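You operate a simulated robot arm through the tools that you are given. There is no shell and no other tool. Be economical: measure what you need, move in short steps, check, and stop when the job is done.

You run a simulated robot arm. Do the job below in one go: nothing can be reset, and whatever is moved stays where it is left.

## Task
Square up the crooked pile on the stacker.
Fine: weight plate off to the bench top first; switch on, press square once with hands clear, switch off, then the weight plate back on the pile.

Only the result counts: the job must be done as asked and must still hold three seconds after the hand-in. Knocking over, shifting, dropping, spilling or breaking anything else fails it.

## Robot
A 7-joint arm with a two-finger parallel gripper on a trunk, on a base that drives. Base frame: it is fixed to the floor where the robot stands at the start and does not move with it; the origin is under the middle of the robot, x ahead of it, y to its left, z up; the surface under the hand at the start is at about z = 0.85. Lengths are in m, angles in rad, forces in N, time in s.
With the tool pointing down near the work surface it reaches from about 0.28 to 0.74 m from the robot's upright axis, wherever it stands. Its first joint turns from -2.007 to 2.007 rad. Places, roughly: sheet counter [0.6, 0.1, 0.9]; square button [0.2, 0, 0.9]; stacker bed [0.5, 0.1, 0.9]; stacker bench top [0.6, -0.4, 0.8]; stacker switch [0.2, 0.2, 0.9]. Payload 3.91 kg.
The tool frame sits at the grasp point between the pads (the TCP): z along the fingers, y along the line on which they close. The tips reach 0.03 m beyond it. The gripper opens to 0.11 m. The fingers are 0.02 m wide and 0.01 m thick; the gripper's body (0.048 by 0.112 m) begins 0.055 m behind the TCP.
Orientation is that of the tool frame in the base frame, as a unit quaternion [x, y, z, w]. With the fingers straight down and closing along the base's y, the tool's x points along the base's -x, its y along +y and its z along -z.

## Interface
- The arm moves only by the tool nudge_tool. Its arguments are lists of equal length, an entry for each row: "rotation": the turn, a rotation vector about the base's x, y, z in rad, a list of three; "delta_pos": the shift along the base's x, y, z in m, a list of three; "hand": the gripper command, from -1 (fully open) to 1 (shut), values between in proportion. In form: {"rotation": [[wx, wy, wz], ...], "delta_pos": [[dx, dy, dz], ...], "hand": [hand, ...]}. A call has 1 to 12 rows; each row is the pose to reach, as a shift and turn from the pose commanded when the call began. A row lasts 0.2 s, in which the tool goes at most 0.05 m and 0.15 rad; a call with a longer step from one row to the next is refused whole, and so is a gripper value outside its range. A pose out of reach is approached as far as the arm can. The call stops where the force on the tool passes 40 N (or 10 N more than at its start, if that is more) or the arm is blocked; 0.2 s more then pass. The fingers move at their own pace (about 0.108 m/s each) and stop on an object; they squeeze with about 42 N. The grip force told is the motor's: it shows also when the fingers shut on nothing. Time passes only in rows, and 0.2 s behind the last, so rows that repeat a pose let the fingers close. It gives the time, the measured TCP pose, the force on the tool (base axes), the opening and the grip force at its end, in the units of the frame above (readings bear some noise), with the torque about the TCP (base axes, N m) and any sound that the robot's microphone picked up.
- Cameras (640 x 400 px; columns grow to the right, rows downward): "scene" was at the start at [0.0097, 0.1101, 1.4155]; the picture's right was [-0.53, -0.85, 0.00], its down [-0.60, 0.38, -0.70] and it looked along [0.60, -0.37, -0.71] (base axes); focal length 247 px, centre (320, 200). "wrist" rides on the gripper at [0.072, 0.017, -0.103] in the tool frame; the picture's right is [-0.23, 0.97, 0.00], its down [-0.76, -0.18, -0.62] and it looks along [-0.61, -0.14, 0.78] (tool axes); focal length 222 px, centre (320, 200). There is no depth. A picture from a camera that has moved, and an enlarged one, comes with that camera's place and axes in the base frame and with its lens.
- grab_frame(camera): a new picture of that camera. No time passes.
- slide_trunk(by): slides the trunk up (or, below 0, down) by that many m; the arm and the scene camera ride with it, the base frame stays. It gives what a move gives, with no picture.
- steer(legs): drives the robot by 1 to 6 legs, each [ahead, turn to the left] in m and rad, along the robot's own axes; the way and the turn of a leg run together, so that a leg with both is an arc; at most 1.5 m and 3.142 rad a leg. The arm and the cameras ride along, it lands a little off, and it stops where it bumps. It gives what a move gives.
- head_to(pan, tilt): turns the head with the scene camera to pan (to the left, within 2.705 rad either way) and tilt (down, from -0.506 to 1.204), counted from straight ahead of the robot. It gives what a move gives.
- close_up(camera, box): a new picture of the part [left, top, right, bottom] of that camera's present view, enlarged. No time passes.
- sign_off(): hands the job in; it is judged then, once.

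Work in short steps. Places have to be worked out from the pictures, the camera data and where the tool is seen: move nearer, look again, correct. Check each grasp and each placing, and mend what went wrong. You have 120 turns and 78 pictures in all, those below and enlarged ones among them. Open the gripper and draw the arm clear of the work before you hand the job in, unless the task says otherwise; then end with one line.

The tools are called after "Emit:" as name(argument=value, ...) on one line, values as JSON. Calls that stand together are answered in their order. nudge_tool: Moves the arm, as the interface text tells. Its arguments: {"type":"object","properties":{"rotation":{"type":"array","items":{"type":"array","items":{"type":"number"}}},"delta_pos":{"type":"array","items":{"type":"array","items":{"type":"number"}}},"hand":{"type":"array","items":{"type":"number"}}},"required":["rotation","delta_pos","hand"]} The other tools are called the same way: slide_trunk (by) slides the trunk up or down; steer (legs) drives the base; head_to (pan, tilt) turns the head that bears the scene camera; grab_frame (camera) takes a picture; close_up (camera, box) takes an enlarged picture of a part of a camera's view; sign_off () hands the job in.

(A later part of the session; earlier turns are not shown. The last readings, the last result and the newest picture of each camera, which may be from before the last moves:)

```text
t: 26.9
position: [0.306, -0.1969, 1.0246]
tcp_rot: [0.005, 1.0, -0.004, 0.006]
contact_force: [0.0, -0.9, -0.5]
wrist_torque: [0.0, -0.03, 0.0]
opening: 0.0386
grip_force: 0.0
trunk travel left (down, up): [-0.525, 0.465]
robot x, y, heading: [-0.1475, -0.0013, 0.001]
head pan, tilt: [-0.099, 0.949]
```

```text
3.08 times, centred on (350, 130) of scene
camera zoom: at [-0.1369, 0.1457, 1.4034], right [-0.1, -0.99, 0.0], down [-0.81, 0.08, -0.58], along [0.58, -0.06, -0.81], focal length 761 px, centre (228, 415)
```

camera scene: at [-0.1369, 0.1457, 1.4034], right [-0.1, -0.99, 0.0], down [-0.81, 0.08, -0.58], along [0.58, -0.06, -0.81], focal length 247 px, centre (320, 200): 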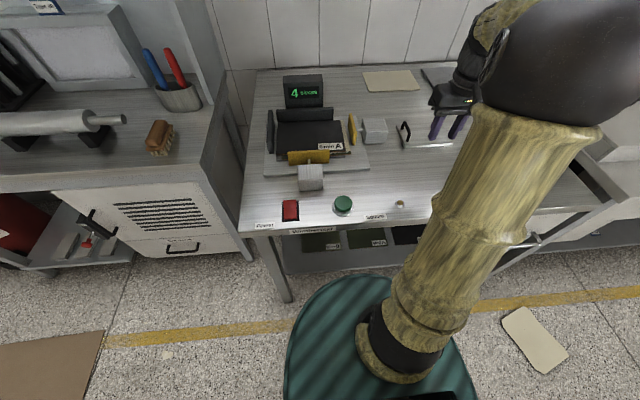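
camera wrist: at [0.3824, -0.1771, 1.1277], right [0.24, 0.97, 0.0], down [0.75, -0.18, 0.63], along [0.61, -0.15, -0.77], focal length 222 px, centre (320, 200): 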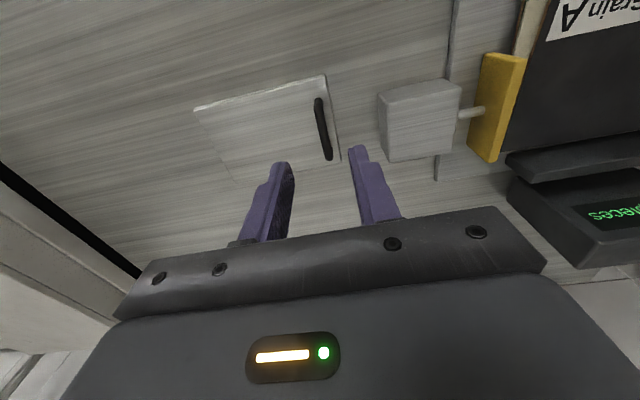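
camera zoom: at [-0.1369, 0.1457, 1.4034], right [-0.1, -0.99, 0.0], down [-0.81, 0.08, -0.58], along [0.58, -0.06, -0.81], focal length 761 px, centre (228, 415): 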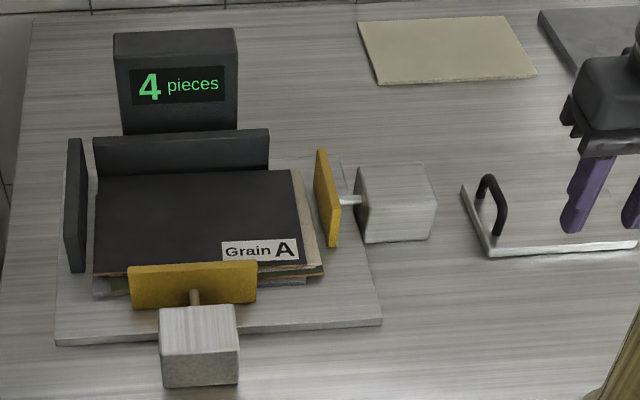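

The rocker's far end (about (0.238, 0.185)) is raised and its near end is pushed in, so "on" should be the far end. I'll shut the gripper and hover over the far end.

Emit:
nudge_tool(rotation=[[0, 0, 0], [0, 0, 0], [0, 0, 0], [0, 0, 0], [0, 0, 0], [0, 0, 0], [0, 0, 0], [0, 0, 0], [0, 0, 0], [0, 0, 0]], delta_pos=[[-0.007, 0.04, 0], [-0.014, 0.08, 0], [-0.021, 0.12, 0], [-0.028, 0.16, 0], [-0.035, 0.2, 0], [-0.042, 0.24, 0], [-0.049, 0.28, 0], [-0.056, 0.32, 0], [-0.063, 0.36, 0], [-0.068, 0.382, -0.03]], hand=[1, 1, 1, 1, 1, 1, 1, 1, 1, 1])

Emit:
nudge_tool(rotation=[[0, 0, 0], [0, 0, 0], [0, 0, 0]], delta_pos=[[0, 0, -0.03], [0, 0, -0.05], [0, 0, -0.06]], hand=[1, 1, 1])

Emit:
close_up(camera="scene", box=[240, 155, 420, 245])

Emit:
grab_frame(camera="wrist")

```text
t: 29.1
position: [0.238, 0.1849, 0.9932]
tcp_rot: [0.005, 1.0, -0.003, 0.005]
contact_force: [-0.8, -0.2, 0.3]
wrist_torque: [0.01, -0.03, 0.03]
opening: 0.0
grip_force: 38.0
trunk travel left (down, up): [-0.525, 0.465]
robot x, y, heading: [-0.148, 0.003, -0.002]
head pan, tilt: [-0.099, 0.949]
```

```text
t: 29.9
position: [0.2381, 0.1853, 0.9352]
tcp_rot: [0.005, 1.0, -0.003, 0.006]
contact_force: [0.0, 0.0, -0.3]
wrist_torque: [0.0, 0.03, -0.03]
opening: 0.0
grip_force: 37.7
trunk travel left (down, up): [-0.525, 0.465]
robot x, y, heading: [-0.1545, -0.0015, -0.0]
head pan, tilt: [-0.099, 0.949]
```

```text
3.56 times, centred on (330, 200) of scene
camera zoom: at [-0.137, 0.1458, 1.4034], right [-0.1, -1.0, 0.0], down [-0.81, 0.08, -0.58], along [0.58, -0.06, -0.81], focal length 880 px, centre (284, 200)
```

zoom: 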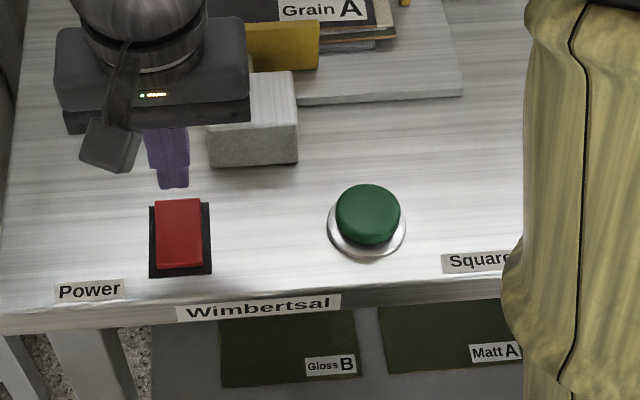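

```text
38 pictures are left
camera wrist: at [0.1661, 0.204, 1.0373], right [0.24, 0.97, 0.0], down [0.75, -0.18, 0.63], along [0.61, -0.15, -0.77], focal length 222 px, centre (320, 200)
```

wrist: 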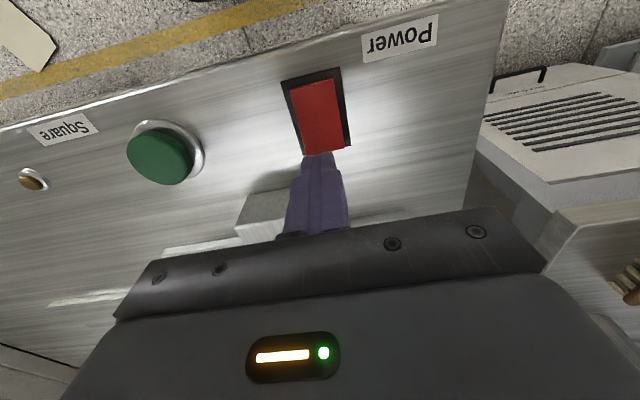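

The fingertip is above the far end of the rocker. I'll press down in small steps and watch the force.

Emit:
nudge_tool(rotation=[[0, 0, 0], [0, 0, 0], [0, 0, 0], [0, 0, 0], [0, 0, 0], [0, 0, 0]], delta_pos=[[-0.001, 0.002, -0.012], [-0.001, 0.002, -0.022], [-0.001, 0.002, -0.027], [-0.001, 0.002, -0.031], [-0.001, 0.002, -0.035], [-0.001, 0.002, -0.038]], hand=[1, 1, 1, 1, 1, 1])

Emit:
close_up(camera="scene", box=[240, 155, 420, 245])

```text
t: 31.3
position: [0.2364, 0.1873, 0.8964]
tcp_rot: [0.005, 1.0, -0.004, 0.007]
contact_force: [0.1, 0.6, -0.2]
wrist_torque: [-0.01, -0.04, 0.03]
opening: 0.0002
grip_force: 37.4
trunk travel left (down, up): [-0.525, 0.465]
robot x, y, heading: [-0.1519, 0.003, -0.005]
head pan, tilt: [-0.099, 0.949]
```

```text
3.56 times, centred on (330, 200) of scene
camera zoom: at [-0.137, 0.1458, 1.4034], right [-0.1, -1.0, 0.0], down [-0.81, 0.08, -0.58], along [0.58, -0.06, -0.81], focal length 880 px, centre (284, 200)
```

zoom: 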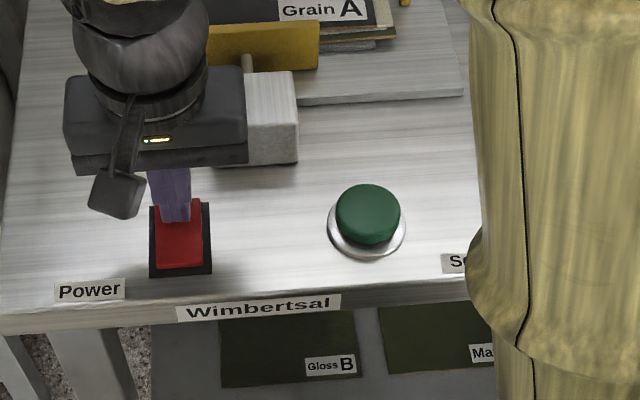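

No contact yet with the tip at 0.866. Pressing further.

Emit:
nudge_tool(rotation=[[0, 0, 0], [0, 0, 0], [0, 0, 0], [0, 0, 0], [0, 0, 0]], delta_pos=[[0, 0, -0.002], [0, 0, -0.004], [0, 0, -0.006], [0, 0, -0.008], [0, 0, -0.01]], hand=[1, 1, 1, 1, 1])

Emit:
close_up(camera="scene", box=[240, 155, 420, 245])

```text
t: 32.4
position: [0.2361, 0.1873, 0.892]
tcp_rot: [0.004, 1.0, 0.0, 0.01]
contact_force: [-6.1, -3.0, 22.3]
wrist_torque: [-0.07, 0.37, 0.06]
opening: 0.0
grip_force: 37.5
trunk travel left (down, up): [-0.525, 0.465]
robot x, y, heading: [-0.1496, 0.0011, 0.002]
head pan, tilt: [-0.099, 0.949]
stopped in row 5: the force on the tool passed its limit at 44 N (the readings are from after the stop); the commanded pose is now the measured one
```

```text
3.56 times, centred on (330, 200) of scene
camera zoom: at [-0.1394, 0.1447, 1.4036], right [-0.1, -1.0, 0.0], down [-0.81, 0.08, -0.58], along [0.58, -0.06, -0.81], focal length 880 px, centre (284, 200)
```

zoom: 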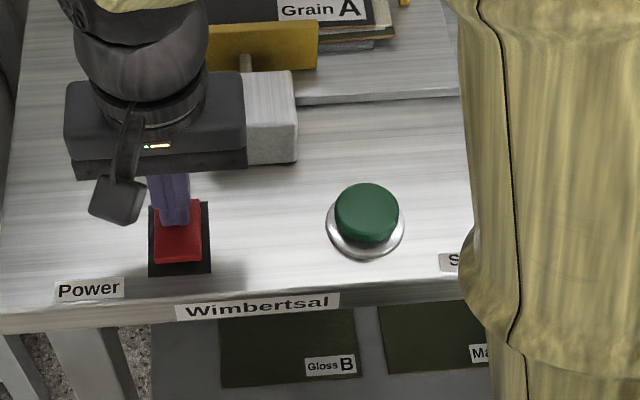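

Firm contact, and the near end seems raised now. I'll lift and look at the rocker and the lamp.

Emit:
nudge_tool(rotation=[[0, 0, 0], [0, 0, 0], [0, 0, 0], [0, 0, 0], [0, 0, 0]], delta_pos=[[0, 0, 0.02], [0, 0, 0.05], [0.0, 0, 0.09], [0.02, 0, 0.12], [0.05, 0, 0.14]], hand=[1, 1, 1, 1, 1])

Emit:
close_up(camera="scene", box=[240, 155, 420, 245])

Emit:
grab_frame(camera="wrist")

```text
t: 33.6
position: [0.2854, 0.1863, 1.0316]
tcp_rot: [0.004, 1.0, -0.002, 0.009]
contact_force: [0.2, 1.1, 0.1]
wrist_torque: [-0.03, 0.02, -0.01]
opening: 0.0
grip_force: 38.1
trunk travel left (down, up): [-0.525, 0.465]
robot x, y, heading: [-0.1509, -0.0033, 0.001]
head pan, tilt: [-0.099, 0.949]
```

```text
3.56 times, centred on (330, 200) of scene
camera zoom: at [-0.1366, 0.1459, 1.4034], right [-0.1, -1.0, 0.0], down [-0.81, 0.08, -0.58], along [0.58, -0.06, -0.81], focal length 880 px, centre (284, 200)
```

zoom: 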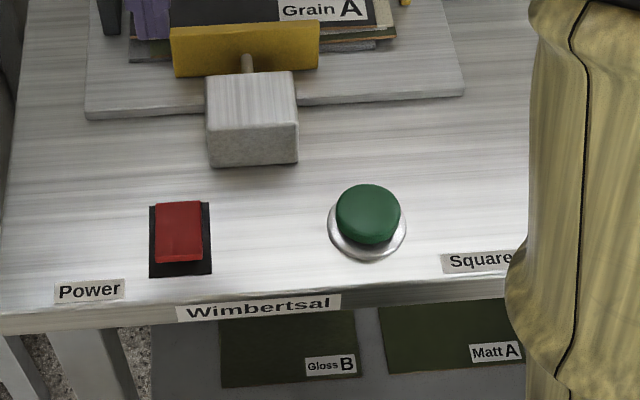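

```text
34 pictures are left
camera wrist: at [0.2131, 0.2057, 1.1335], right [0.24, 0.97, 0.0], down [0.75, -0.18, 0.64], along [0.62, -0.15, -0.77], focal length 222 px, centre (320, 200)
```

wrist: 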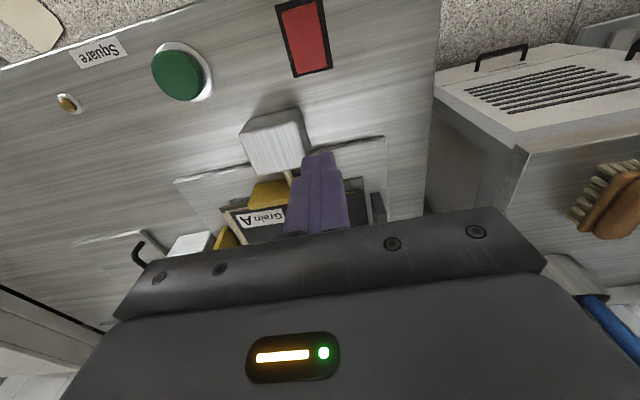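

The rocker has flipped. I'll check whether the lamp is lit.

Emit:
close_up(camera="wrist", box=[40, 20, 240, 145])

```text
3.20 times, centred on (140, 82) of wrist
camera zoom: at [0.2131, 0.2057, 1.1335], right [0.24, 0.97, 0.0], down [0.75, -0.18, 0.64], along [0.62, -0.15, -0.77], focal length 711 px, centre (896, 576)
```

zoom: 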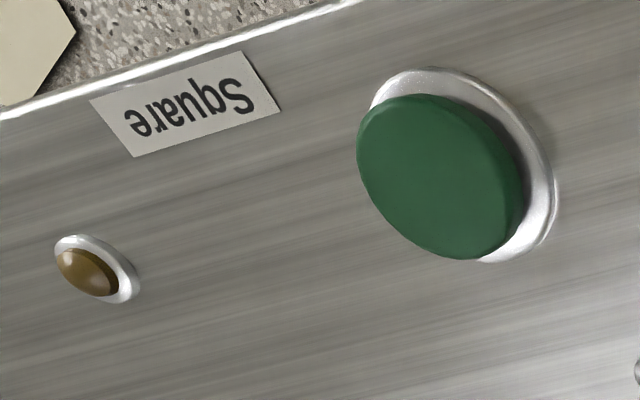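

The lamp is dark, so it may be a busy lamp; the rocker clearly flipped from its initial state. Next is the Square button at about (0.222, 0.051), starting with a hover above it.

Emit:
nudge_tool(rotation=[[0, 0, 0], [0, 0, 0], [0, 0, 0], [0, 0, 0], [0, 0, 0], [0, 0, 0]], delta_pos=[[-0.03, -0.03, 0], [-0.05, -0.07, 0], [-0.064, -0.11, 0], [-0.064, -0.136, -0.03], [-0.064, -0.136, -0.06], [-0.064, -0.136, -0.09]], hand=[1, 1, 1, 1, 1, 1])

Emit:
close_up(camera="scene", box=[240, 155, 420, 245])

```text
t: 35.0
position: [0.2213, 0.0539, 0.9403]
tcp_rot: [0.006, 1.0, -0.002, 0.009]
contact_force: [0.0, -0.5, -0.6]
wrist_torque: [0.04, -0.01, -0.02]
opening: 0.0
grip_force: 38.1
trunk travel left (down, up): [-0.525, 0.465]
robot x, y, heading: [-0.1468, -0.0026, 0.001]
head pan, tilt: [-0.099, 0.949]
```

```text
3.56 times, centred on (330, 200) of scene
camera zoom: at [-0.1369, 0.1459, 1.4034], right [-0.1, -1.0, 0.0], down [-0.81, 0.08, -0.58], along [0.58, -0.06, -0.81], focal length 880 px, centre (284, 200)
```

zoom: 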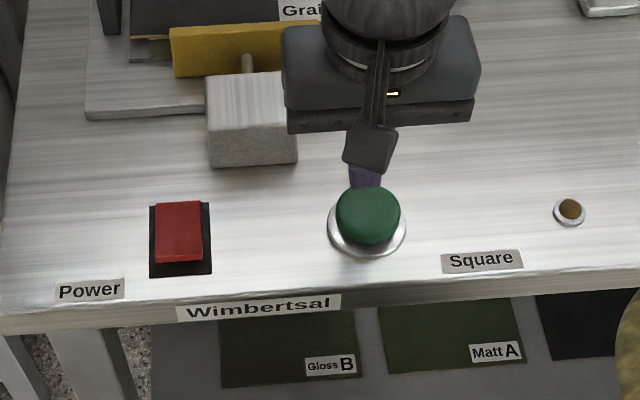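

The fingertip is above the button, clear of bed and pushers. Pressing down gently.

Emit:
nudge_tool(rotation=[[0, 0, 0], [0, 0, 0], [0, 0, 0], [0, 0, 0], [0, 0, 0], [0, 0, 0], [0, 0, 0]], delta_pos=[[0, -0.002, -0.015], [0, -0.002, -0.025], [0, -0.002, -0.03], [0, -0.002, -0.034], [0, -0.002, -0.038], [0, -0.002, -0.041], [0, -0.002, -0.044]], hand=[1, 1, 1, 1, 1, 1, 1])

Emit:
close_up(camera="scene", box=[240, 65, 440, 245])

```text
t: 36.6
position: [0.2226, 0.0502, 0.8967]
tcp_rot: [0.004, 1.0, -0.002, 0.01]
contact_force: [-1.8, -3.1, 14.3]
wrist_torque: [-0.1, 0.2, 0.01]
opening: 0.0001
grip_force: 37.5
trunk travel left (down, up): [-0.525, 0.465]
robot x, y, heading: [-0.1524, -0.0007, 0.003]
head pan, tilt: [-0.099, 0.949]
heard: click
```

```text
2.22 times, centred on (340, 155) of scene
camera zoom: at [-0.138, 0.1453, 1.4038], right [-0.1, -1.0, 0.0], down [-0.81, 0.08, -0.58], along [0.58, -0.06, -0.81], focal length 550 px, centre (276, 300)
```

zoom: 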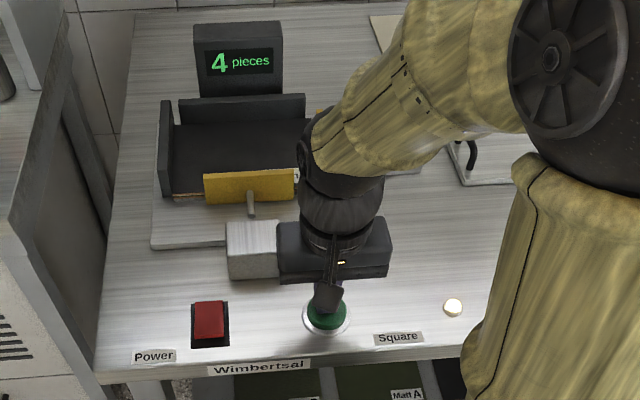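

Click heard, the lamp is lit and the pusher is moving. I'll lift straight off and wait.

Emit:
nudge_tool(rotation=[[0, 0, 0], [0, 0, 0], [0, 0, 0], [0, 0, 0], [0, 0, 0], [0, 0, 0], [0, 0, 0], [0, 0, 0]], delta_pos=[[0, 0, 0.03], [0, 0, 0.07], [0, -0.03, 0.1], [0, -0.07, 0.11], [0, -0.1, 0.11], [0, -0.1, 0.11], [0, -0.1, 0.11], [0, -0.1, 0.11]], hand=[1, 1, 1, 1, 1, 1, 1, 1])

Emit:
close_up(camera="scene", box=[240, 65, 440, 245])

```text
t: 38.4
position: [0.2237, -0.0489, 1.0039]
tcp_rot: [0.004, 1.0, -0.002, 0.008]
contact_force: [0.9, -0.2, 0.4]
wrist_torque: [0.01, -0.01, 0.0]
opening: 0.0
grip_force: 37.5
trunk travel left (down, up): [-0.525, 0.465]
robot x, y, heading: [-0.1492, 0.0011, 0.001]
head pan, tilt: [-0.099, 0.949]
```

```text
2.22 times, centred on (340, 155) of scene
camera zoom: at [-0.137, 0.1457, 1.4034], right [-0.1, -1.0, 0.0], down [-0.81, 0.08, -0.58], along [0.58, -0.06, -0.81], focal length 550 px, centre (276, 300)
```

zoom: 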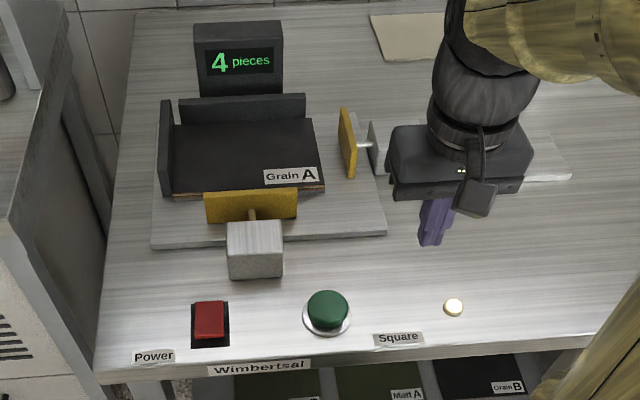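

The pile looks square and the pushers are back, but the lamp is still lit. I'll wait a bit more and look closely.

Emit:
nudge_tool(rotation=[[0, 0, 0], [0, 0, 0], [0, 0, 0], [0, 0, 0], [0, 0, 0], [0, 0, 0], [0, 0, 0], [0, 0, 0]], delta_pos=[[0, 0, 0], [0, 0, 0], [0, 0, 0], [0, 0, 0], [0, 0, 0], [0, 0, 0], [0, 0, 0], [0, 0, 0]], hand=[1, 1, 1, 1, 1, 1, 1, 1])

Emit:
close_up(camera="scene", box=[250, 75, 390, 225])

Emit:
close_up(camera="scene", box=[260, 100, 360, 170])

```text
t: 40.2
position: [0.2235, -0.0484, 1.0044]
tcp_rot: [0.005, 1.0, -0.002, 0.009]
contact_force: [0.1, 0.5, -0.3]
wrist_torque: [-0.01, -0.05, -0.02]
opening: 0.0
grip_force: 37.7
trunk travel left (down, up): [-0.525, 0.465]
robot x, y, heading: [-0.1508, -0.0004, -0.001]
head pan, tilt: [-0.099, 0.949]
```

```text
2.67 times, centred on (320, 150) of scene
camera zoom: at [-0.137, 0.1458, 1.4034], right [-0.1, -1.0, 0.0], down [-0.81, 0.08, -0.58], along [0.58, -0.06, -0.81], focal length 660 px, centre (320, 333)
```

zoom: 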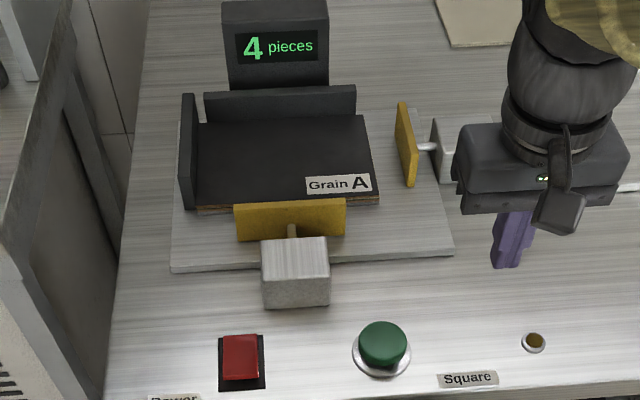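

```text
5.71 times, centred on (310, 135) of scene
camera zoom: at [-0.137, 0.1458, 1.4034], right [-0.1, -1.0, 0.0], down [-0.81, 0.08, -0.58], along [0.58, -0.06, -0.81], focal length 1414 px, centre (377, 571)
```

zoom: 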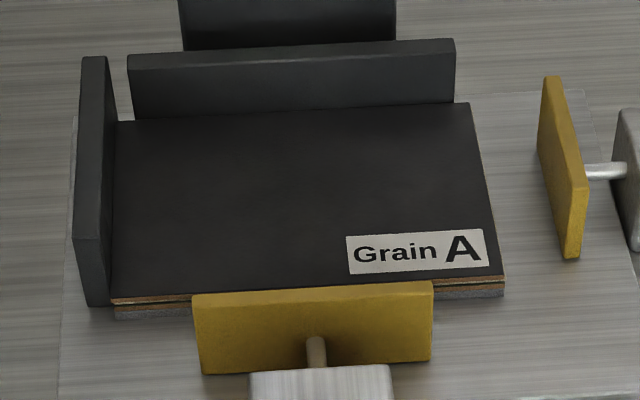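

Squaring is done: the pile is flush against both fences and the lamp is out. Now to the rocker's near end (x about 0.206, y 0.188) to switch off.

Emit:
nudge_tool(rotation=[[0, 0, 0], [0, 0, 0], [0, 0, 0], [0, 0, 0], [0, 0, 0], [0, 0, 0], [0, 0, 0], [0, 0, 0]], delta_pos=[[-0.004, 0.04, 0.01], [-0.008, 0.08, 0.01], [-0.012, 0.12, 0.01], [-0.016, 0.16, 0.01], [-0.017, 0.2, 0], [-0.017, 0.237, -0.02], [-0.017, 0.237, -0.06], [-0.017, 0.237, -0.095]], hand=[1, 1, 1, 1, 1, 1, 1, 1])

Emit:
close_up(camera="scene", box=[240, 155, 420, 245])

```text
t: 42.0
position: [0.2052, 0.1885, 0.9092]
tcp_rot: [0.004, 1.0, -0.001, 0.009]
contact_force: [-0.6, 0.2, -0.1]
wrist_torque: [0.02, 0.01, -0.02]
opening: 0.0
grip_force: 37.7
trunk travel left (down, up): [-0.525, 0.465]
robot x, y, heading: [-0.1509, 0.0013, -0.002]
head pan, tilt: [-0.099, 0.949]
```

```text
3.56 times, centred on (330, 200) of scene
camera zoom: at [-0.1368, 0.1458, 1.4034], right [-0.1, -1.0, 0.0], down [-0.81, 0.08, -0.58], along [0.58, -0.06, -0.81], focal length 880 px, centre (284, 200)
```

zoom: 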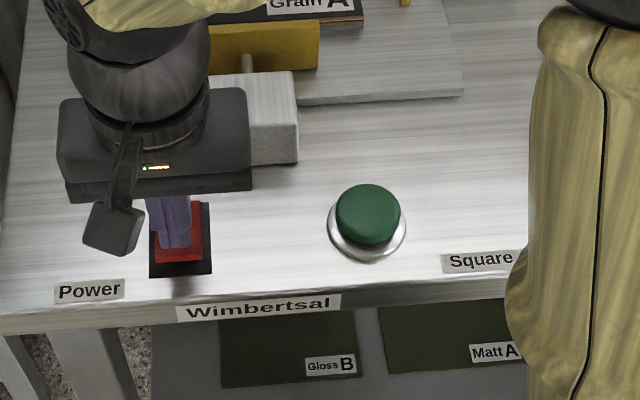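

The tip is over the near end. Pressing down.

Emit:
nudge_tool(rotation=[[0, 0, 0], [0, 0, 0], [0, 0, 0], [0, 0, 0], [0, 0, 0], [0, 0, 0], [0, 0, 0]], delta_pos=[[0, 0, -0.006], [0, 0, -0.01], [0, 0, -0.013], [0, 0, -0.016], [0, 0, -0.018], [0, 0, -0.02], [0, 0, -0.022]], hand=[1, 1, 1, 1, 1, 1, 1])

Emit:
nudge_tool(rotation=[[0, 0, 0], [0, 0, 0], [0, 0, 0], [0, 0, 0], [0, 0, 0], [0, 0, 0]], delta_pos=[[0, 0, 0.02], [0, 0, 0.05], [0.0, 0, 0.09], [0, -0.03, 0.13], [0, -0.07, 0.15], [0, -0.11, 0.16]], hand=[1, 1, 1, 1, 1, 1])

Emit:
close_up(camera="scene", box=[240, 155, 420, 245])

```text
t: 43.6
position: [0.2059, 0.1877, 0.8895]
tcp_rot: [0.004, 1.0, -0.002, 0.01]
contact_force: [-0.2, 0.3, 12.8]
wrist_torque: [-0.02, -0.08, 0.09]
opening: 0.0001
grip_force: 37.7
trunk travel left (down, up): [-0.525, 0.465]
robot x, y, heading: [-0.15, -0.0032, 0.001]
head pan, tilt: [-0.099, 0.949]
```

```text
t: 45.0
position: [0.2062, 0.076, 1.0507]
tcp_rot: [0.004, 1.0, -0.002, 0.009]
contact_force: [-0.9, 0.5, -0.1]
wrist_torque: [0.0, -0.01, -0.05]
opening: 0.0002
grip_force: 37.5
trunk travel left (down, up): [-0.525, 0.465]
robot x, y, heading: [-0.1494, -0.0013, -0.001]
head pan, tilt: [-0.099, 0.949]
```

```text
3.56 times, centred on (330, 200) of scene
camera zoom: at [-0.137, 0.1457, 1.4034], right [-0.1, -0.99, 0.0], down [-0.81, 0.08, -0.58], along [0.58, -0.06, -0.81], focal length 880 px, centre (284, 200)
```

zoom: 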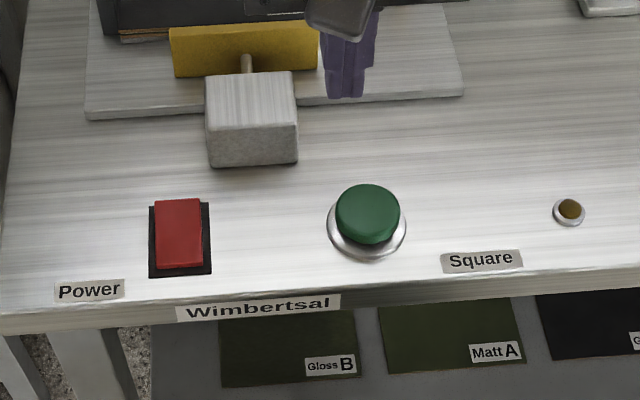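

The rocker is back in its original off state. Now I'll measure the plate on the bench.

Emit:
close_up(camera="scene", box=[360, 90, 500, 180])

```text
4.44 times, centred on (430, 135) of scene
camera zoom: at [-0.137, 0.1457, 1.4034], right [-0.1, -0.99, 0.0], down [-0.81, 0.08, -0.58], along [0.58, -0.06, -0.81], focal length 1100 px, centre (-169, 489)
```

zoom: 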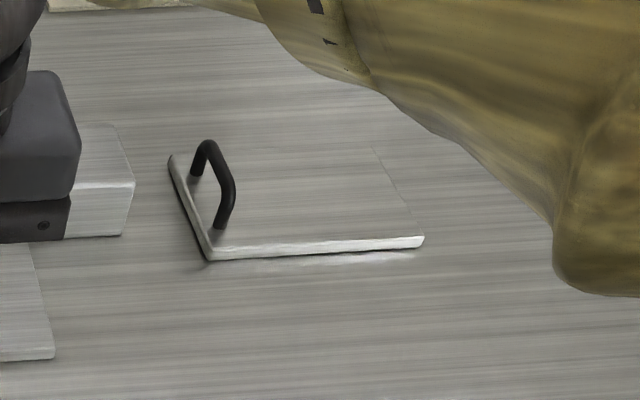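

The plate is about 0.10 × 0.157 m, centred near (0.484, −0.265), so the open gripper spans its width. A central grip will set it down flat without tilting, so I'll turn the tool 90° and move above its middle.

Emit:
nudge_tool(rotation=[[0, 0, 0.128], [0, 0, 0.256], [0, 0, 0.384], [0, 0, 0.512], [0, 0, 0.64], [0, 0, 0.768], [0, 0, 0.896], [0, 0, 1.024], [0, 0, 1.152], [0, 0, 1.28], [0, 0, 1.408], [0, 0, 1.536]], delta_pos=[[0.023, -0.028, 0], [0.046, -0.056, 0], [0.069, -0.085, 0], [0.092, -0.113, 0], [0.115, -0.142, 0], [0.139, -0.17, 0], [0.162, -0.198, 0], [0.185, -0.227, 0], [0.208, -0.255, 0], [0.231, -0.284, 0], [0.254, -0.312, 0], [0.278, -0.341, 0]], hand=[-1, -1, -1, -1, -1, -1, -1, -1, -1, -1, -1, -1])

Emit:
grab_frame(camera="wrist")

Emit:
grab_frame(camera="scene")

```text
t: 47.6
position: [0.4852, -0.264, 1.0443]
tcp_rot: [-0.692, 0.721, 0.011, 0.005]
contact_force: [0.1, 0.0, 3.1]
wrist_torque: [0.02, 0.0, 0.01]
opening: 0.1101
grip_force: 0.0
trunk travel left (down, up): [-0.525, 0.465]
robot x, y, heading: [-0.1487, 0.0004, -0.002]
head pan, tilt: [-0.099, 0.949]
```

```text
24 pictures are left
camera wrist: at [0.4665, -0.3371, 1.1461], right [-0.96, 0.27, 0.01], down [0.21, 0.74, 0.64], along [0.16, 0.62, -0.77], focal length 222 px, centre (320, 200)
```

wrist: 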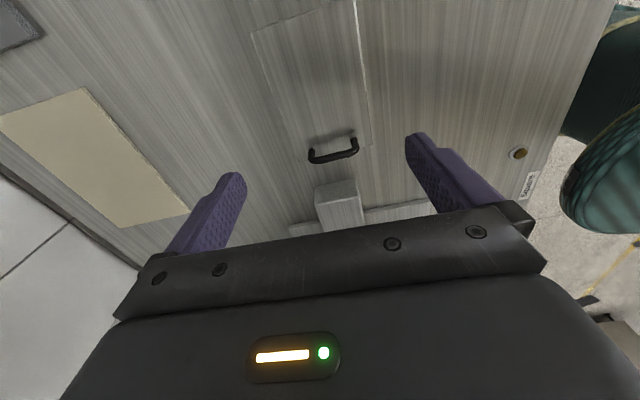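

```text
23 pictures are left
camera scene: at [-0.133, 0.1442, 1.4036], right [-0.1, -0.99, 0.0], down [-0.81, 0.08, -0.58], along [0.58, -0.06, -0.82], focal length 247 px, centre (320, 200)
```

scene: 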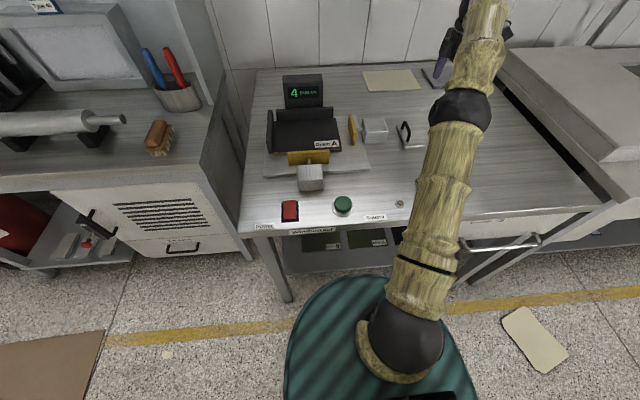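

The tool is roughly above. I'll enlarge the wrist view to get the edges precisely.

Emit:
close_up(camera="wrist", box=[220, 0, 420, 180])

```text
2.22 times, centred on (320, 90) of wrist
camera zoom: at [0.4665, -0.3371, 1.1461], right [-0.96, 0.27, 0.01], down [0.21, 0.74, 0.64], along [0.16, 0.62, -0.77], focal length 494 px, centre (320, 444)
```

zoom: 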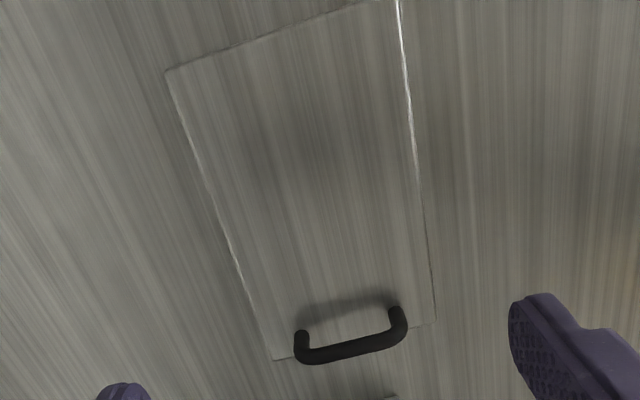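

Plate centre comes out at about (0.482, −0.264) with width about 0.104, so there's roughly 3 mm clearance per finger. I'll correct the slight tilt and yaw and descend to just above the plate.

Emit:
nudge_tool(rotation=[[-0.012, -0.004, 0.012], [-0.023, -0.008, 0.024], [-0.023, -0.008, 0.024], [-0.023, -0.008, 0.024], [-0.023, -0.008, 0.024]], delta_pos=[[-0.001, 0, -0.02], [-0.002, 0, -0.06], [-0.002, 0, -0.1], [-0.002, 0, -0.125], [-0.002, 0, -0.14]], hand=[-1, -1, -1, -1, -1])

Emit:
grab_frame(camera="wrist")

Emit:
close_up(camera="scene", box=[380, 80, 500, 170])

```text
t: 48.8
position: [0.4811, -0.2628, 0.9076]
tcp_rot: [-0.701, 0.714, -0.005, 0.002]
contact_force: [0.3, 1.2, 0.7]
wrist_torque: [0.0, -0.02, -0.05]
opening: 0.1101
grip_force: 0.0
trunk travel left (down, up): [-0.525, 0.465]
robot x, y, heading: [-0.1514, 0.0016, 0.0]
head pan, tilt: [-0.099, 0.949]
```

```text
21 pictures are left
camera wrist: at [0.463, -0.333, 1.0112], right [-0.97, 0.25, -0.01], down [0.19, 0.76, 0.62], along [0.16, 0.6, -0.78], focal length 222 px, centre (320, 200)
```

wrist: 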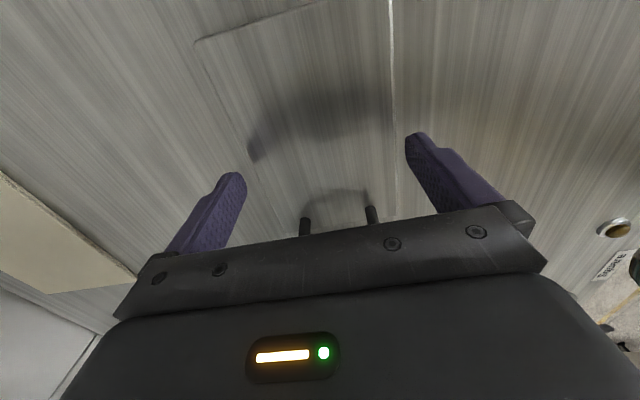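

```text
4.44 times, centred on (440, 125) of scene
camera zoom: at [-0.1369, 0.1457, 1.4034], right [-0.1, -1.0, 0.0], down [-0.81, 0.08, -0.58], along [0.58, -0.06, -0.81], focal length 1100 px, centre (-213, 533)
```

zoom: 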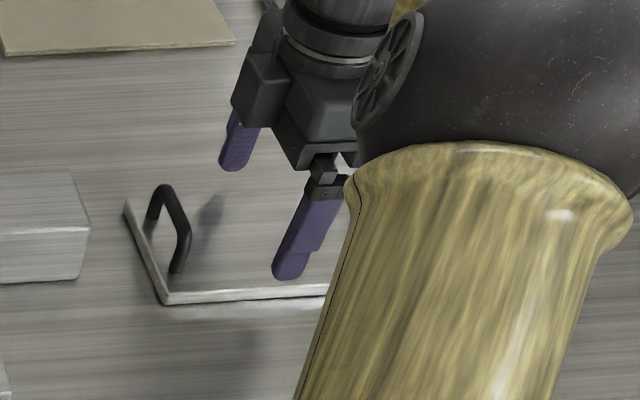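

Tips are 1.5 cm above the plate. One more enlargement to centre between the edges.

Emit:
close_up(camera="wrist", box=[180, 20, 420, 220])

```text
2.00 times, centred on (300, 120) of wrist
camera zoom: at [0.463, -0.333, 1.0112], right [-0.97, 0.25, -0.01], down [0.19, 0.76, 0.62], along [0.16, 0.6, -0.78], focal length 444 px, centre (360, 360)
```

zoom: 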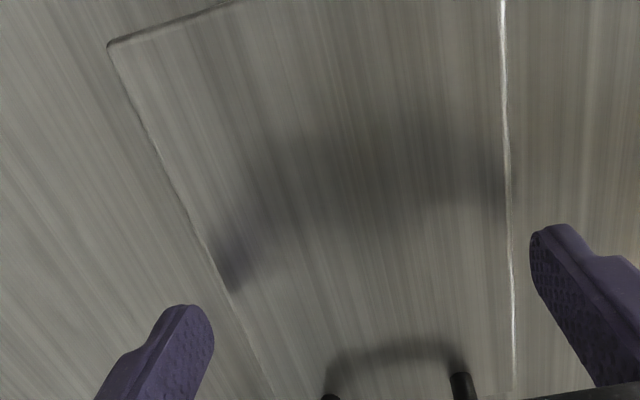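

Estimated edges are x = 0.4295 and 0.535, against finger faces at 0.426 and 0.536. I'll shift +1 mm in x and descend slowly, stopping on any contact.

Emit:
nudge_tool(rotation=[[0, 0, 0], [0, 0, 0], [0, 0, 0], [0, 0, 0], [0, 0, 0], [0, 0, 0], [0, 0, 0]], delta_pos=[[0.001, 0, -0.004], [0.001, 0, -0.008], [0.001, 0, -0.011], [0.001, 0, -0.014], [0.001, 0, -0.017], [0.001, 0, -0.019], [0.001, 0, -0.021]], hand=[-1, -1, -1, -1, -1, -1, -1])

Emit:
close_up(camera="wrist", box=[180, 20, 460, 220])

```text
t: 50.4
position: [0.483, -0.2624, 0.8924]
tcp_rot: [-0.7, 0.714, -0.01, 0.003]
contact_force: [1.5, -1.5, 30.3]
wrist_torque: [0.29, 1.62, 0.14]
opening: 0.1087
grip_force: 0.2
trunk travel left (down, up): [-0.525, 0.465]
robot x, y, heading: [-0.1498, 0.0005, 0.001]
head pan, tilt: [-0.099, 0.949]
```

```text
2.00 times, centred on (320, 120) of wrist
camera zoom: at [0.4631, -0.3334, 0.9963], right [-0.97, 0.25, -0.02], down [0.18, 0.76, 0.62], along [0.17, 0.6, -0.78], focal length 444 px, centre (320, 360)
```

zoom: 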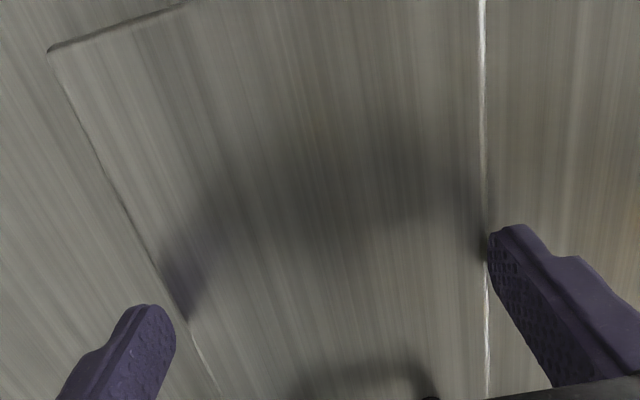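

The near finger touched the plate top (z about 0.862) judging by the torque. I'll rise a little, shift −2.5 mm in x and try again.

Emit:
nudge_tool(rotation=[[0, 0, 0], [0, 0.008, 0], [0, 0.008, 0], [0, 0.008, 0], [0, 0.008, 0], [0, 0.008, 0], [0, 0.008, 0]], delta_pos=[[0, 0, 0.012], [-0.0025, 0, 0.012], [-0.0025, 0, 0.012], [-0.0025, 0, 0.006], [-0.0025, 0, 0.002], [-0.0025, 0, 0.0], [-0.0025, 0, -0.001]], hand=[-1, -1, -1, -1, -1, -1, -1])

Emit:
close_up(camera="wrist", box=[180, 20, 460, 220])

```text
t: 52.0
position: [0.4812, -0.2632, 0.8917]
tcp_rot: [-0.7, 0.714, -0.007, 0.001]
contact_force: [-0.8, 0.0, 24.8]
wrist_torque: [0.2, -1.39, 0.08]
opening: 0.1101
grip_force: 0.0
trunk travel left (down, up): [-0.525, 0.465]
robot x, y, heading: [-0.1503, -0.0008, 0.004]
head pan, tilt: [-0.099, 0.949]
```

```text
2.00 times, centred on (320, 120) of wrist
camera zoom: at [0.4615, -0.3339, 0.9948], right [-0.97, 0.25, -0.01], down [0.19, 0.76, 0.62], along [0.16, 0.6, -0.79], focal length 444 px, centre (320, 360)
```

zoom: 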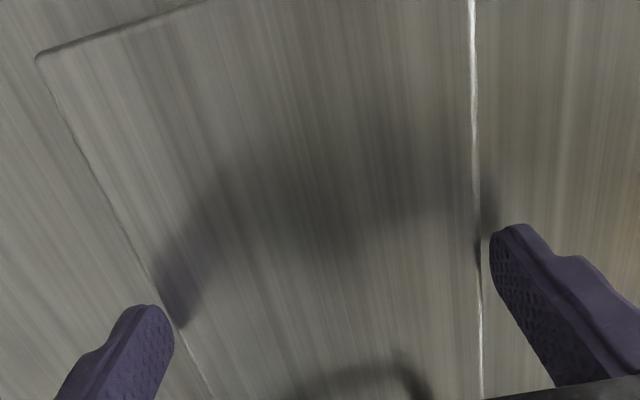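

Now the far finger touches and the near one has a gap, so the fit is between the two positions. I'll rise and try +1.1 mm.

Emit:
nudge_tool(rotation=[[0, 0, 0], [0, 0, 0], [0, 0, 0], [0, 0, 0], [0, 0, 0], [0, 0, 0], [0, 0, 0]], delta_pos=[[0, 0, 0.012], [0.0012, 0, 0.012], [0.0012, 0, 0.012], [0.0012, 0, 0.006], [0.0012, 0, 0.002], [0.0012, 0, -0.002], [0.0012, 0, -0.004]], hand=[-1, -1, -1, -1, -1, -1, -1])

```text
t: 53.5
position: [0.482, -0.2638, 0.8931]
tcp_rot: [-0.7, 0.715, -0.009, 0.002]
contact_force: [-2.6, 2.0, 16.6]
wrist_torque: [0.23, 0.99, -0.07]
opening: 0.1098
grip_force: 0.1
trunk travel left (down, up): [-0.525, 0.465]
robot x, y, heading: [-0.1537, -0.0012, 0.003]
head pan, tilt: [-0.099, 0.949]
stopped in row 7: the force on the tool passed its limit at 44 N (the readings are from after the stop); the commanded pose is now the measured one
```

The plate is as wide as the full opening, so a width grip won't work. I'll return to the handle grip, which lifts and lays the plate safely along an arc. First I'll rise.

Emit:
nudge_tool(rotation=[[0, 0, 0], [0, 0, 0], [0, 0, 0], [0.01, 0.0155, 0]], delta_pos=[[0, 0, 0.02], [0, 0, 0.06], [0, 0, 0.1], [0, 0, 0.12]], hand=[-1, -1, -1, -1])

Emit:
nudge_tool(rotation=[[0, 0, -0.131], [0, 0, -0.262], [0, 0, -0.393], [0, 0, -0.524], [0, 0, -0.655], [0, 0, -0.786], [0, 0, -0.917], [0, 0, -1.048], [0, 0, -1.179], [0, 0, -1.31], [0, 0, -1.441], [0, 0, -1.571]], delta_pos=[[0, 0.006, 0], [0, 0.012, 0], [0, 0.018, 0], [0, 0.024, 0], [0, 0.03, 0], [0, 0.036, 0], [0, 0.042, 0], [0, 0.048, 0], [0, 0.054, 0], [0, 0.06, 0], [0, 0.064, 0], [0, 0.066, 0]], hand=[0.09, 0.09, 0.09, 0.09, 0.09, 0.09, 0.09, 0.09, 0.09, 0.09, 0.09, 0.09])

Emit:
grab_frame(camera="wrist")

```text
t: 54.5
position: [0.4833, -0.2634, 1.0092]
tcp_rot: [-0.7, 0.715, 0.001, -0.001]
contact_force: [-0.3, -0.1, 0.6]
wrist_torque: [-0.02, -0.02, 0.02]
opening: 0.1099
grip_force: 0.0
trunk travel left (down, up): [-0.525, 0.465]
robot x, y, heading: [-0.1498, -0.0023, -0.001]
head pan, tilt: [-0.099, 0.949]
```

```text
t: 57.1
position: [0.4828, -0.1963, 1.0095]
tcp_rot: [0.012, 1.0, 0.001, 0.0]
contact_force: [0.8, 0.2, 0.5]
wrist_torque: [0.0, 0.0, 0.01]
opening: 0.0501
grip_force: 0.1
trunk travel left (down, up): [-0.525, 0.465]
robot x, y, heading: [-0.1501, -0.0015, 0.001]
head pan, tilt: [-0.099, 0.949]
```

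```text
16 pictures are left
camera wrist: at [0.4125, -0.1785, 1.1129], right [0.25, 0.97, 0.0], down [0.76, -0.2, 0.62], along [0.6, -0.15, -0.78], focal length 222 px, centre (320, 200)
```

wrist: 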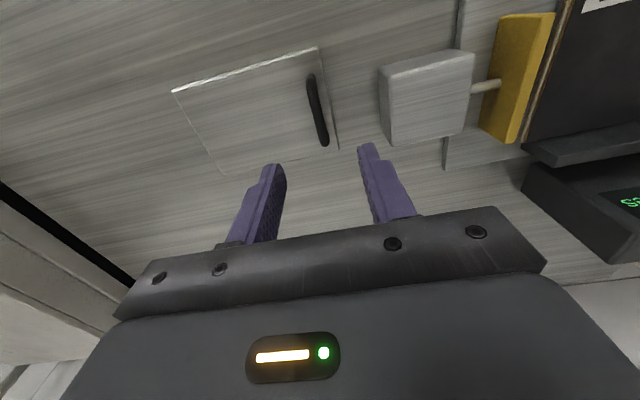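

The handle is at about (0.476, −0.195), between the fingers. Descending in steps to the grasp height.

Emit:
nudge_tool(rotation=[[0, 0, 0], [0, 0, 0], [0, 0, 0], [0, 0, 0], [0, 0, 0], [0, 0, 0], [0, 0, 0], [0, 0, 0]], delta_pos=[[-0.005, 0.001, -0.03], [-0.005, 0.001, -0.06], [-0.005, 0.001, -0.085], [-0.005, 0.001, -0.1], [-0.005, 0.001, -0.107], [-0.005, 0.001, -0.111], [-0.005, 0.001, -0.113], [-0.005, 0.001, -0.113]], hand=[0.09, 0.09, 0.09, 0.09, 0.09, 0.09, 0.09, 0.09])

Emit:
nudge_tool(rotation=[[0, 0, 0], [0, 0, 0], [0, 0, 0], [0, 0, 0]], delta_pos=[[0, 0, 0], [0, 0, 0], [0, 0, 0], [0, 0, 0]], hand=[0.5, 0.8, 1, 1])

Emit:
grab_frame(camera="wrist")

```text
t: 59.0
position: [0.4796, -0.198, 0.8967]
tcp_rot: [0.01, 1.0, 0.002, 0.0]
contact_force: [0.1, 0.5, 0.6]
wrist_torque: [-0.04, 0.01, -0.01]
opening: 0.0501
grip_force: 0.0
trunk travel left (down, up): [-0.525, 0.465]
robot x, y, heading: [-0.1503, -0.0054, 0.002]
head pan, tilt: [-0.099, 0.949]
```

```text
t: 60.0
position: [0.4774, -0.1977, 0.8965]
tcp_rot: [0.01, 1.0, 0.001, 0.0]
contact_force: [0.0, -2.3, 0.6]
wrist_torque: [-0.05, -0.02, 0.24]
opening: 0.0097
grip_force: 42.2
trunk travel left (down, up): [-0.525, 0.465]
robot x, y, heading: [-0.1508, -0.0021, 0.003]
head pan, tilt: [-0.099, 0.949]
```

```text
15 pictures are left
camera wrist: at [0.4073, -0.1788, 0.9999], right [0.25, 0.97, 0.0], down [0.76, -0.2, 0.62], along [0.6, -0.15, -0.78], focal length 222 px, centre (320, 200)
```

wrist: 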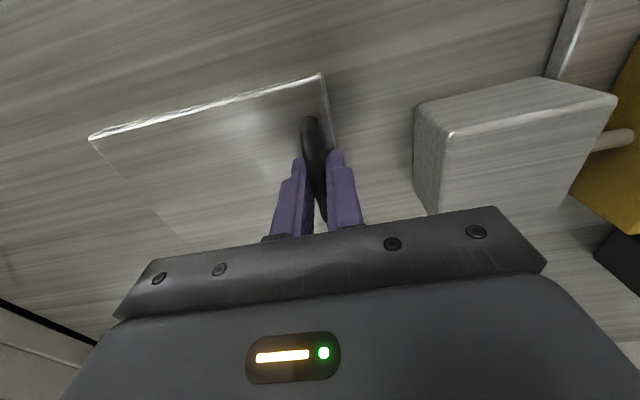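

The handle is gripped. Lifting along the arc until the plate hangs free.

Emit:
nudge_tool(rotation=[[0, 0, 0], [0, 0, 0], [0, 0, 0], [0, 0, 0], [0, 0, 0], [0, 0, 0], [0, 0, 0], [0, 0, 0], [0, 0, 0], [0, 0, 0], [0, 0, 0], [0, 0, 0]], delta_pos=[[0, -0.001, 0.007], [0, -0.003, 0.015], [0, -0.006, 0.025], [0, -0.01, 0.035], [0, -0.016, 0.046], [0, -0.024, 0.057], [0, -0.034, 0.067], [0, -0.046, 0.077], [0, -0.06, 0.087], [0, -0.075, 0.096], [0, -0.09, 0.105], [0, -0.1, 0.115]], hand=[1, 1, 1, 1, 1, 1, 1, 1, 1, 1, 1, 1])

Emit:
nudge_tool(rotation=[[0, 0, 0], [0, 0, 0], [0, 0, 0], [0, 0, 0], [0, 0, 0]], delta_pos=[[0, 0, 0.015], [0, 0, 0.04], [0, 0, 0.07], [0, 0, 0.1], [0, 0, 0.13]], hand=[1, 1, 1, 1, 1])

Emit:
grab_frame(camera="wrist")

```text
t: 62.5
position: [0.4776, -0.298, 1.0105]
tcp_rot: [0.01, 1.0, 0.002, -0.002]
contact_force: [0.8, 0.9, -7.6]
wrist_torque: [0.08, 0.01, 0.02]
opening: 0.0096
grip_force: 42.3
trunk travel left (down, up): [-0.525, 0.465]
robot x, y, heading: [-0.152, 0.001, 0.001]
head pan, tilt: [-0.099, 0.949]
```

```text
t: 63.8
position: [0.4472, -0.2787, 1.0905]
tcp_rot: [0.009, 1.0, 0.003, -0.001]
contact_force: [1.5, -0.3, -9.1]
wrist_torque: [0.09, -0.02, 0.02]
opening: 0.0097
grip_force: 42.3
out of reach, approached as far as the arm can: row 2, 3, 4, 5
trunk travel left (down, up): [-0.525, 0.465]
robot x, y, heading: [-0.1493, 0.0009, -0.0]
head pan, tilt: [-0.099, 0.949]
```

```text
14 pictures are left
camera wrist: at [0.3763, -0.261, 1.1935], right [0.25, 0.97, 0.0], down [0.76, -0.2, 0.62], along [0.6, -0.15, -0.78], focal length 222 px, centre (320, 200)
```

wrist: 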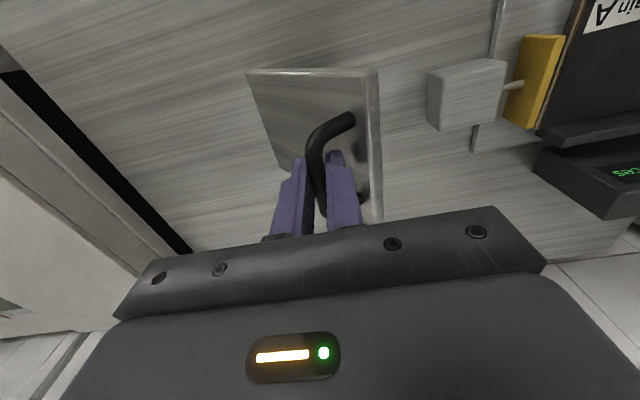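

The plate hangs free, but height is reach-limited with the base set back. I'll raise the trunk a little and drive forward 0.15 m to the original stance.

Emit:
slide_trunk(by=0.06)

Emit:
steer(legs=[[0.15, 0]])

Emit:
grab_frame(camera="scene")

```text
t: 64.8
position: [0.4466, -0.2798, 1.1511]
tcp_rot: [0.009, 1.0, 0.002, -0.002]
contact_force: [0.1, -0.2, -9.4]
wrist_torque: [0.1, 0.01, -0.01]
opening: 0.0095
grip_force: 42.0
trunk travel left (down, up): [-0.585, 0.405]
robot x, y, heading: [-0.151, -0.0032, 0.003]
head pan, tilt: [-0.099, 0.949]
```

```text
t: 66.2
position: [0.5987, -0.2802, 1.1515]
tcp_rot: [0.011, 1.0, 0.002, -0.001]
contact_force: [-0.3, 1.0, -9.6]
wrist_torque: [0.07, 0.05, -0.01]
opening: 0.0096
grip_force: 42.2
trunk travel left (down, up): [-0.585, 0.405]
robot x, y, heading: [0.0006, 0.0012, -0.003]
head pan, tilt: [-0.099, 0.949]
```

```text
13 pictures are left
camera scene: at [0.0157, 0.1452, 1.4634], right [-0.1, -0.99, 0.0], down [-0.81, 0.08, -0.58], along [0.58, -0.06, -0.81], focal length 247 px, centre (320, 200)
```

scene: 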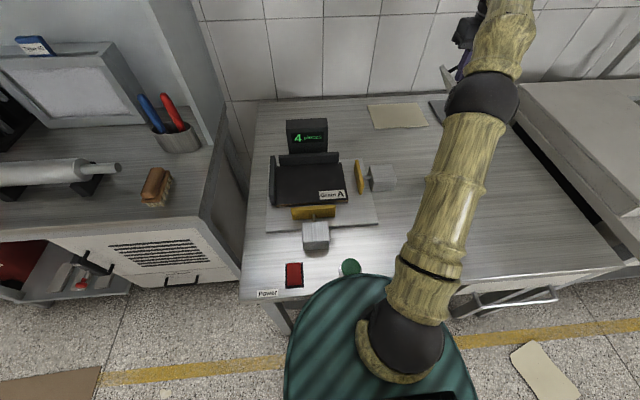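

I'm back at the original stance with the plate held. I'll carry it over the pile at height.

Emit:
nudge_tool(rotation=[[0, 0, 0], [0, 0, 0], [0, 0, 0], [0, 0, 0], [0, 0, 0], [0, 0, 0], [0, 0, 0], [0, 0, 0], [0, 0, 0], [0, 0, 0], [0, 0, 0], [0, 0, 0]], delta_pos=[[-0.025, 0.01, 0], [-0.055, 0.03, 0], [-0.085, 0.06, 0], [-0.11, 0.095, 0], [-0.122, 0.13, 0], [-0.126, 0.168, 0], [-0.126, 0.206, 0], [-0.126, 0.244, 0], [-0.126, 0.28, 0], [-0.126, 0.315, 0], [-0.126, 0.34, 0], [-0.126, 0.352, 0]], hand=[1, 1, 1, 1, 1, 1, 1, 1, 1, 1, 1, 1])

Emit:
close_up(camera="scene", box=[250, 90, 410, 240])

```text
t: 68.8
position: [0.4702, 0.0736, 1.1504]
tcp_rot: [0.01, 1.0, 0.002, -0.001]
contact_force: [0.5, 0.7, -9.1]
wrist_torque: [0.08, 0.05, -0.01]
opening: 0.0093
grip_force: 41.8
trunk travel left (down, up): [-0.585, 0.405]
robot x, y, heading: [0.0007, -0.0006, -0.004]
head pan, tilt: [-0.099, 0.949]
```

```text
2.67 times, centred on (330, 165) of scene
camera zoom: at [0.0147, 0.1461, 1.4633], right [-0.1, -0.99, 0.0], down [-0.81, 0.08, -0.58], along [0.58, -0.06, -0.81], focal length 660 px, centre (293, 293)
```

zoom: 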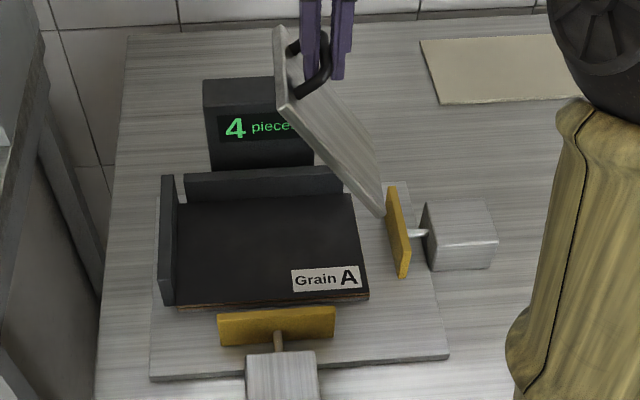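

Pile top spans x 0.42–0.57, y 0.02–0.23. I'll centre the plate on it with a final handle position of about (0.493, 0.185), lowering to just above edge contact.

Emit:
nudge_tool(rotation=[[0, 0, 0], [0, 0, 0], [0, 0, 0], [0, 0, 0], [0, 0, 0], [0, 0, 0]], delta_pos=[[0.01, 0.006, 0], [0.022, 0.0125, -0.015], [0.022, 0.0125, -0.045], [0.022, 0.0125, -0.075], [0.022, 0.0125, -0.095], [0.022, 0.0125, -0.105]], hand=[1, 1, 1, 1, 1, 1])

Emit:
close_up(camera="scene", box=[250, 90, 410, 240])

```text
t: 70.2
position: [0.4921, 0.0851, 1.0447]
tcp_rot: [0.009, 1.0, 0.001, 0.0]
contact_force: [-0.5, 0.4, -8.6]
wrist_torque: [0.07, 0.05, -0.02]
opening: 0.0093
grip_force: 42.5
trunk travel left (down, up): [-0.585, 0.405]
robot x, y, heading: [0.0037, -0.0004, -0.004]
head pan, tilt: [-0.099, 0.949]
```

```text
2.67 times, centred on (330, 165) of scene
camera zoom: at [0.0147, 0.1459, 1.4634], right [-0.1, -0.99, 0.0], down [-0.81, 0.08, -0.58], along [0.58, -0.06, -0.81], focal length 660 px, centre (293, 293)
```

zoom: 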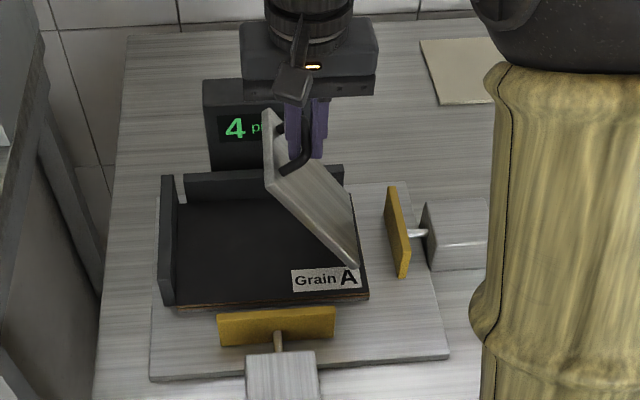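

The lower edge hovers just inside the pile's right side. I'll lower in small steps to first contact.

Emit:
nudge_tool(rotation=[[0, 0, 0], [0, 0, 0], [0, 0, 0], [0, 0, 0]], delta_pos=[[0, 0, -0.004], [0, 0, -0.008], [0, 0, -0.012], [0, 0, -0.016]], hand=[1, 1, 1, 1])

```text
t: 71.2
position: [0.4921, 0.0866, 1.032]
tcp_rot: [0.01, 1.0, 0.004, 0.001]
contact_force: [-3.1, 3.7, 5.3]
wrist_torque: [-0.11, -0.32, 0.03]
opening: 0.0094
grip_force: 42.2
trunk travel left (down, up): [-0.585, 0.405]
robot x, y, heading: [0.0023, 0.0015, -0.005]
head pan, tilt: [-0.099, 0.949]
```

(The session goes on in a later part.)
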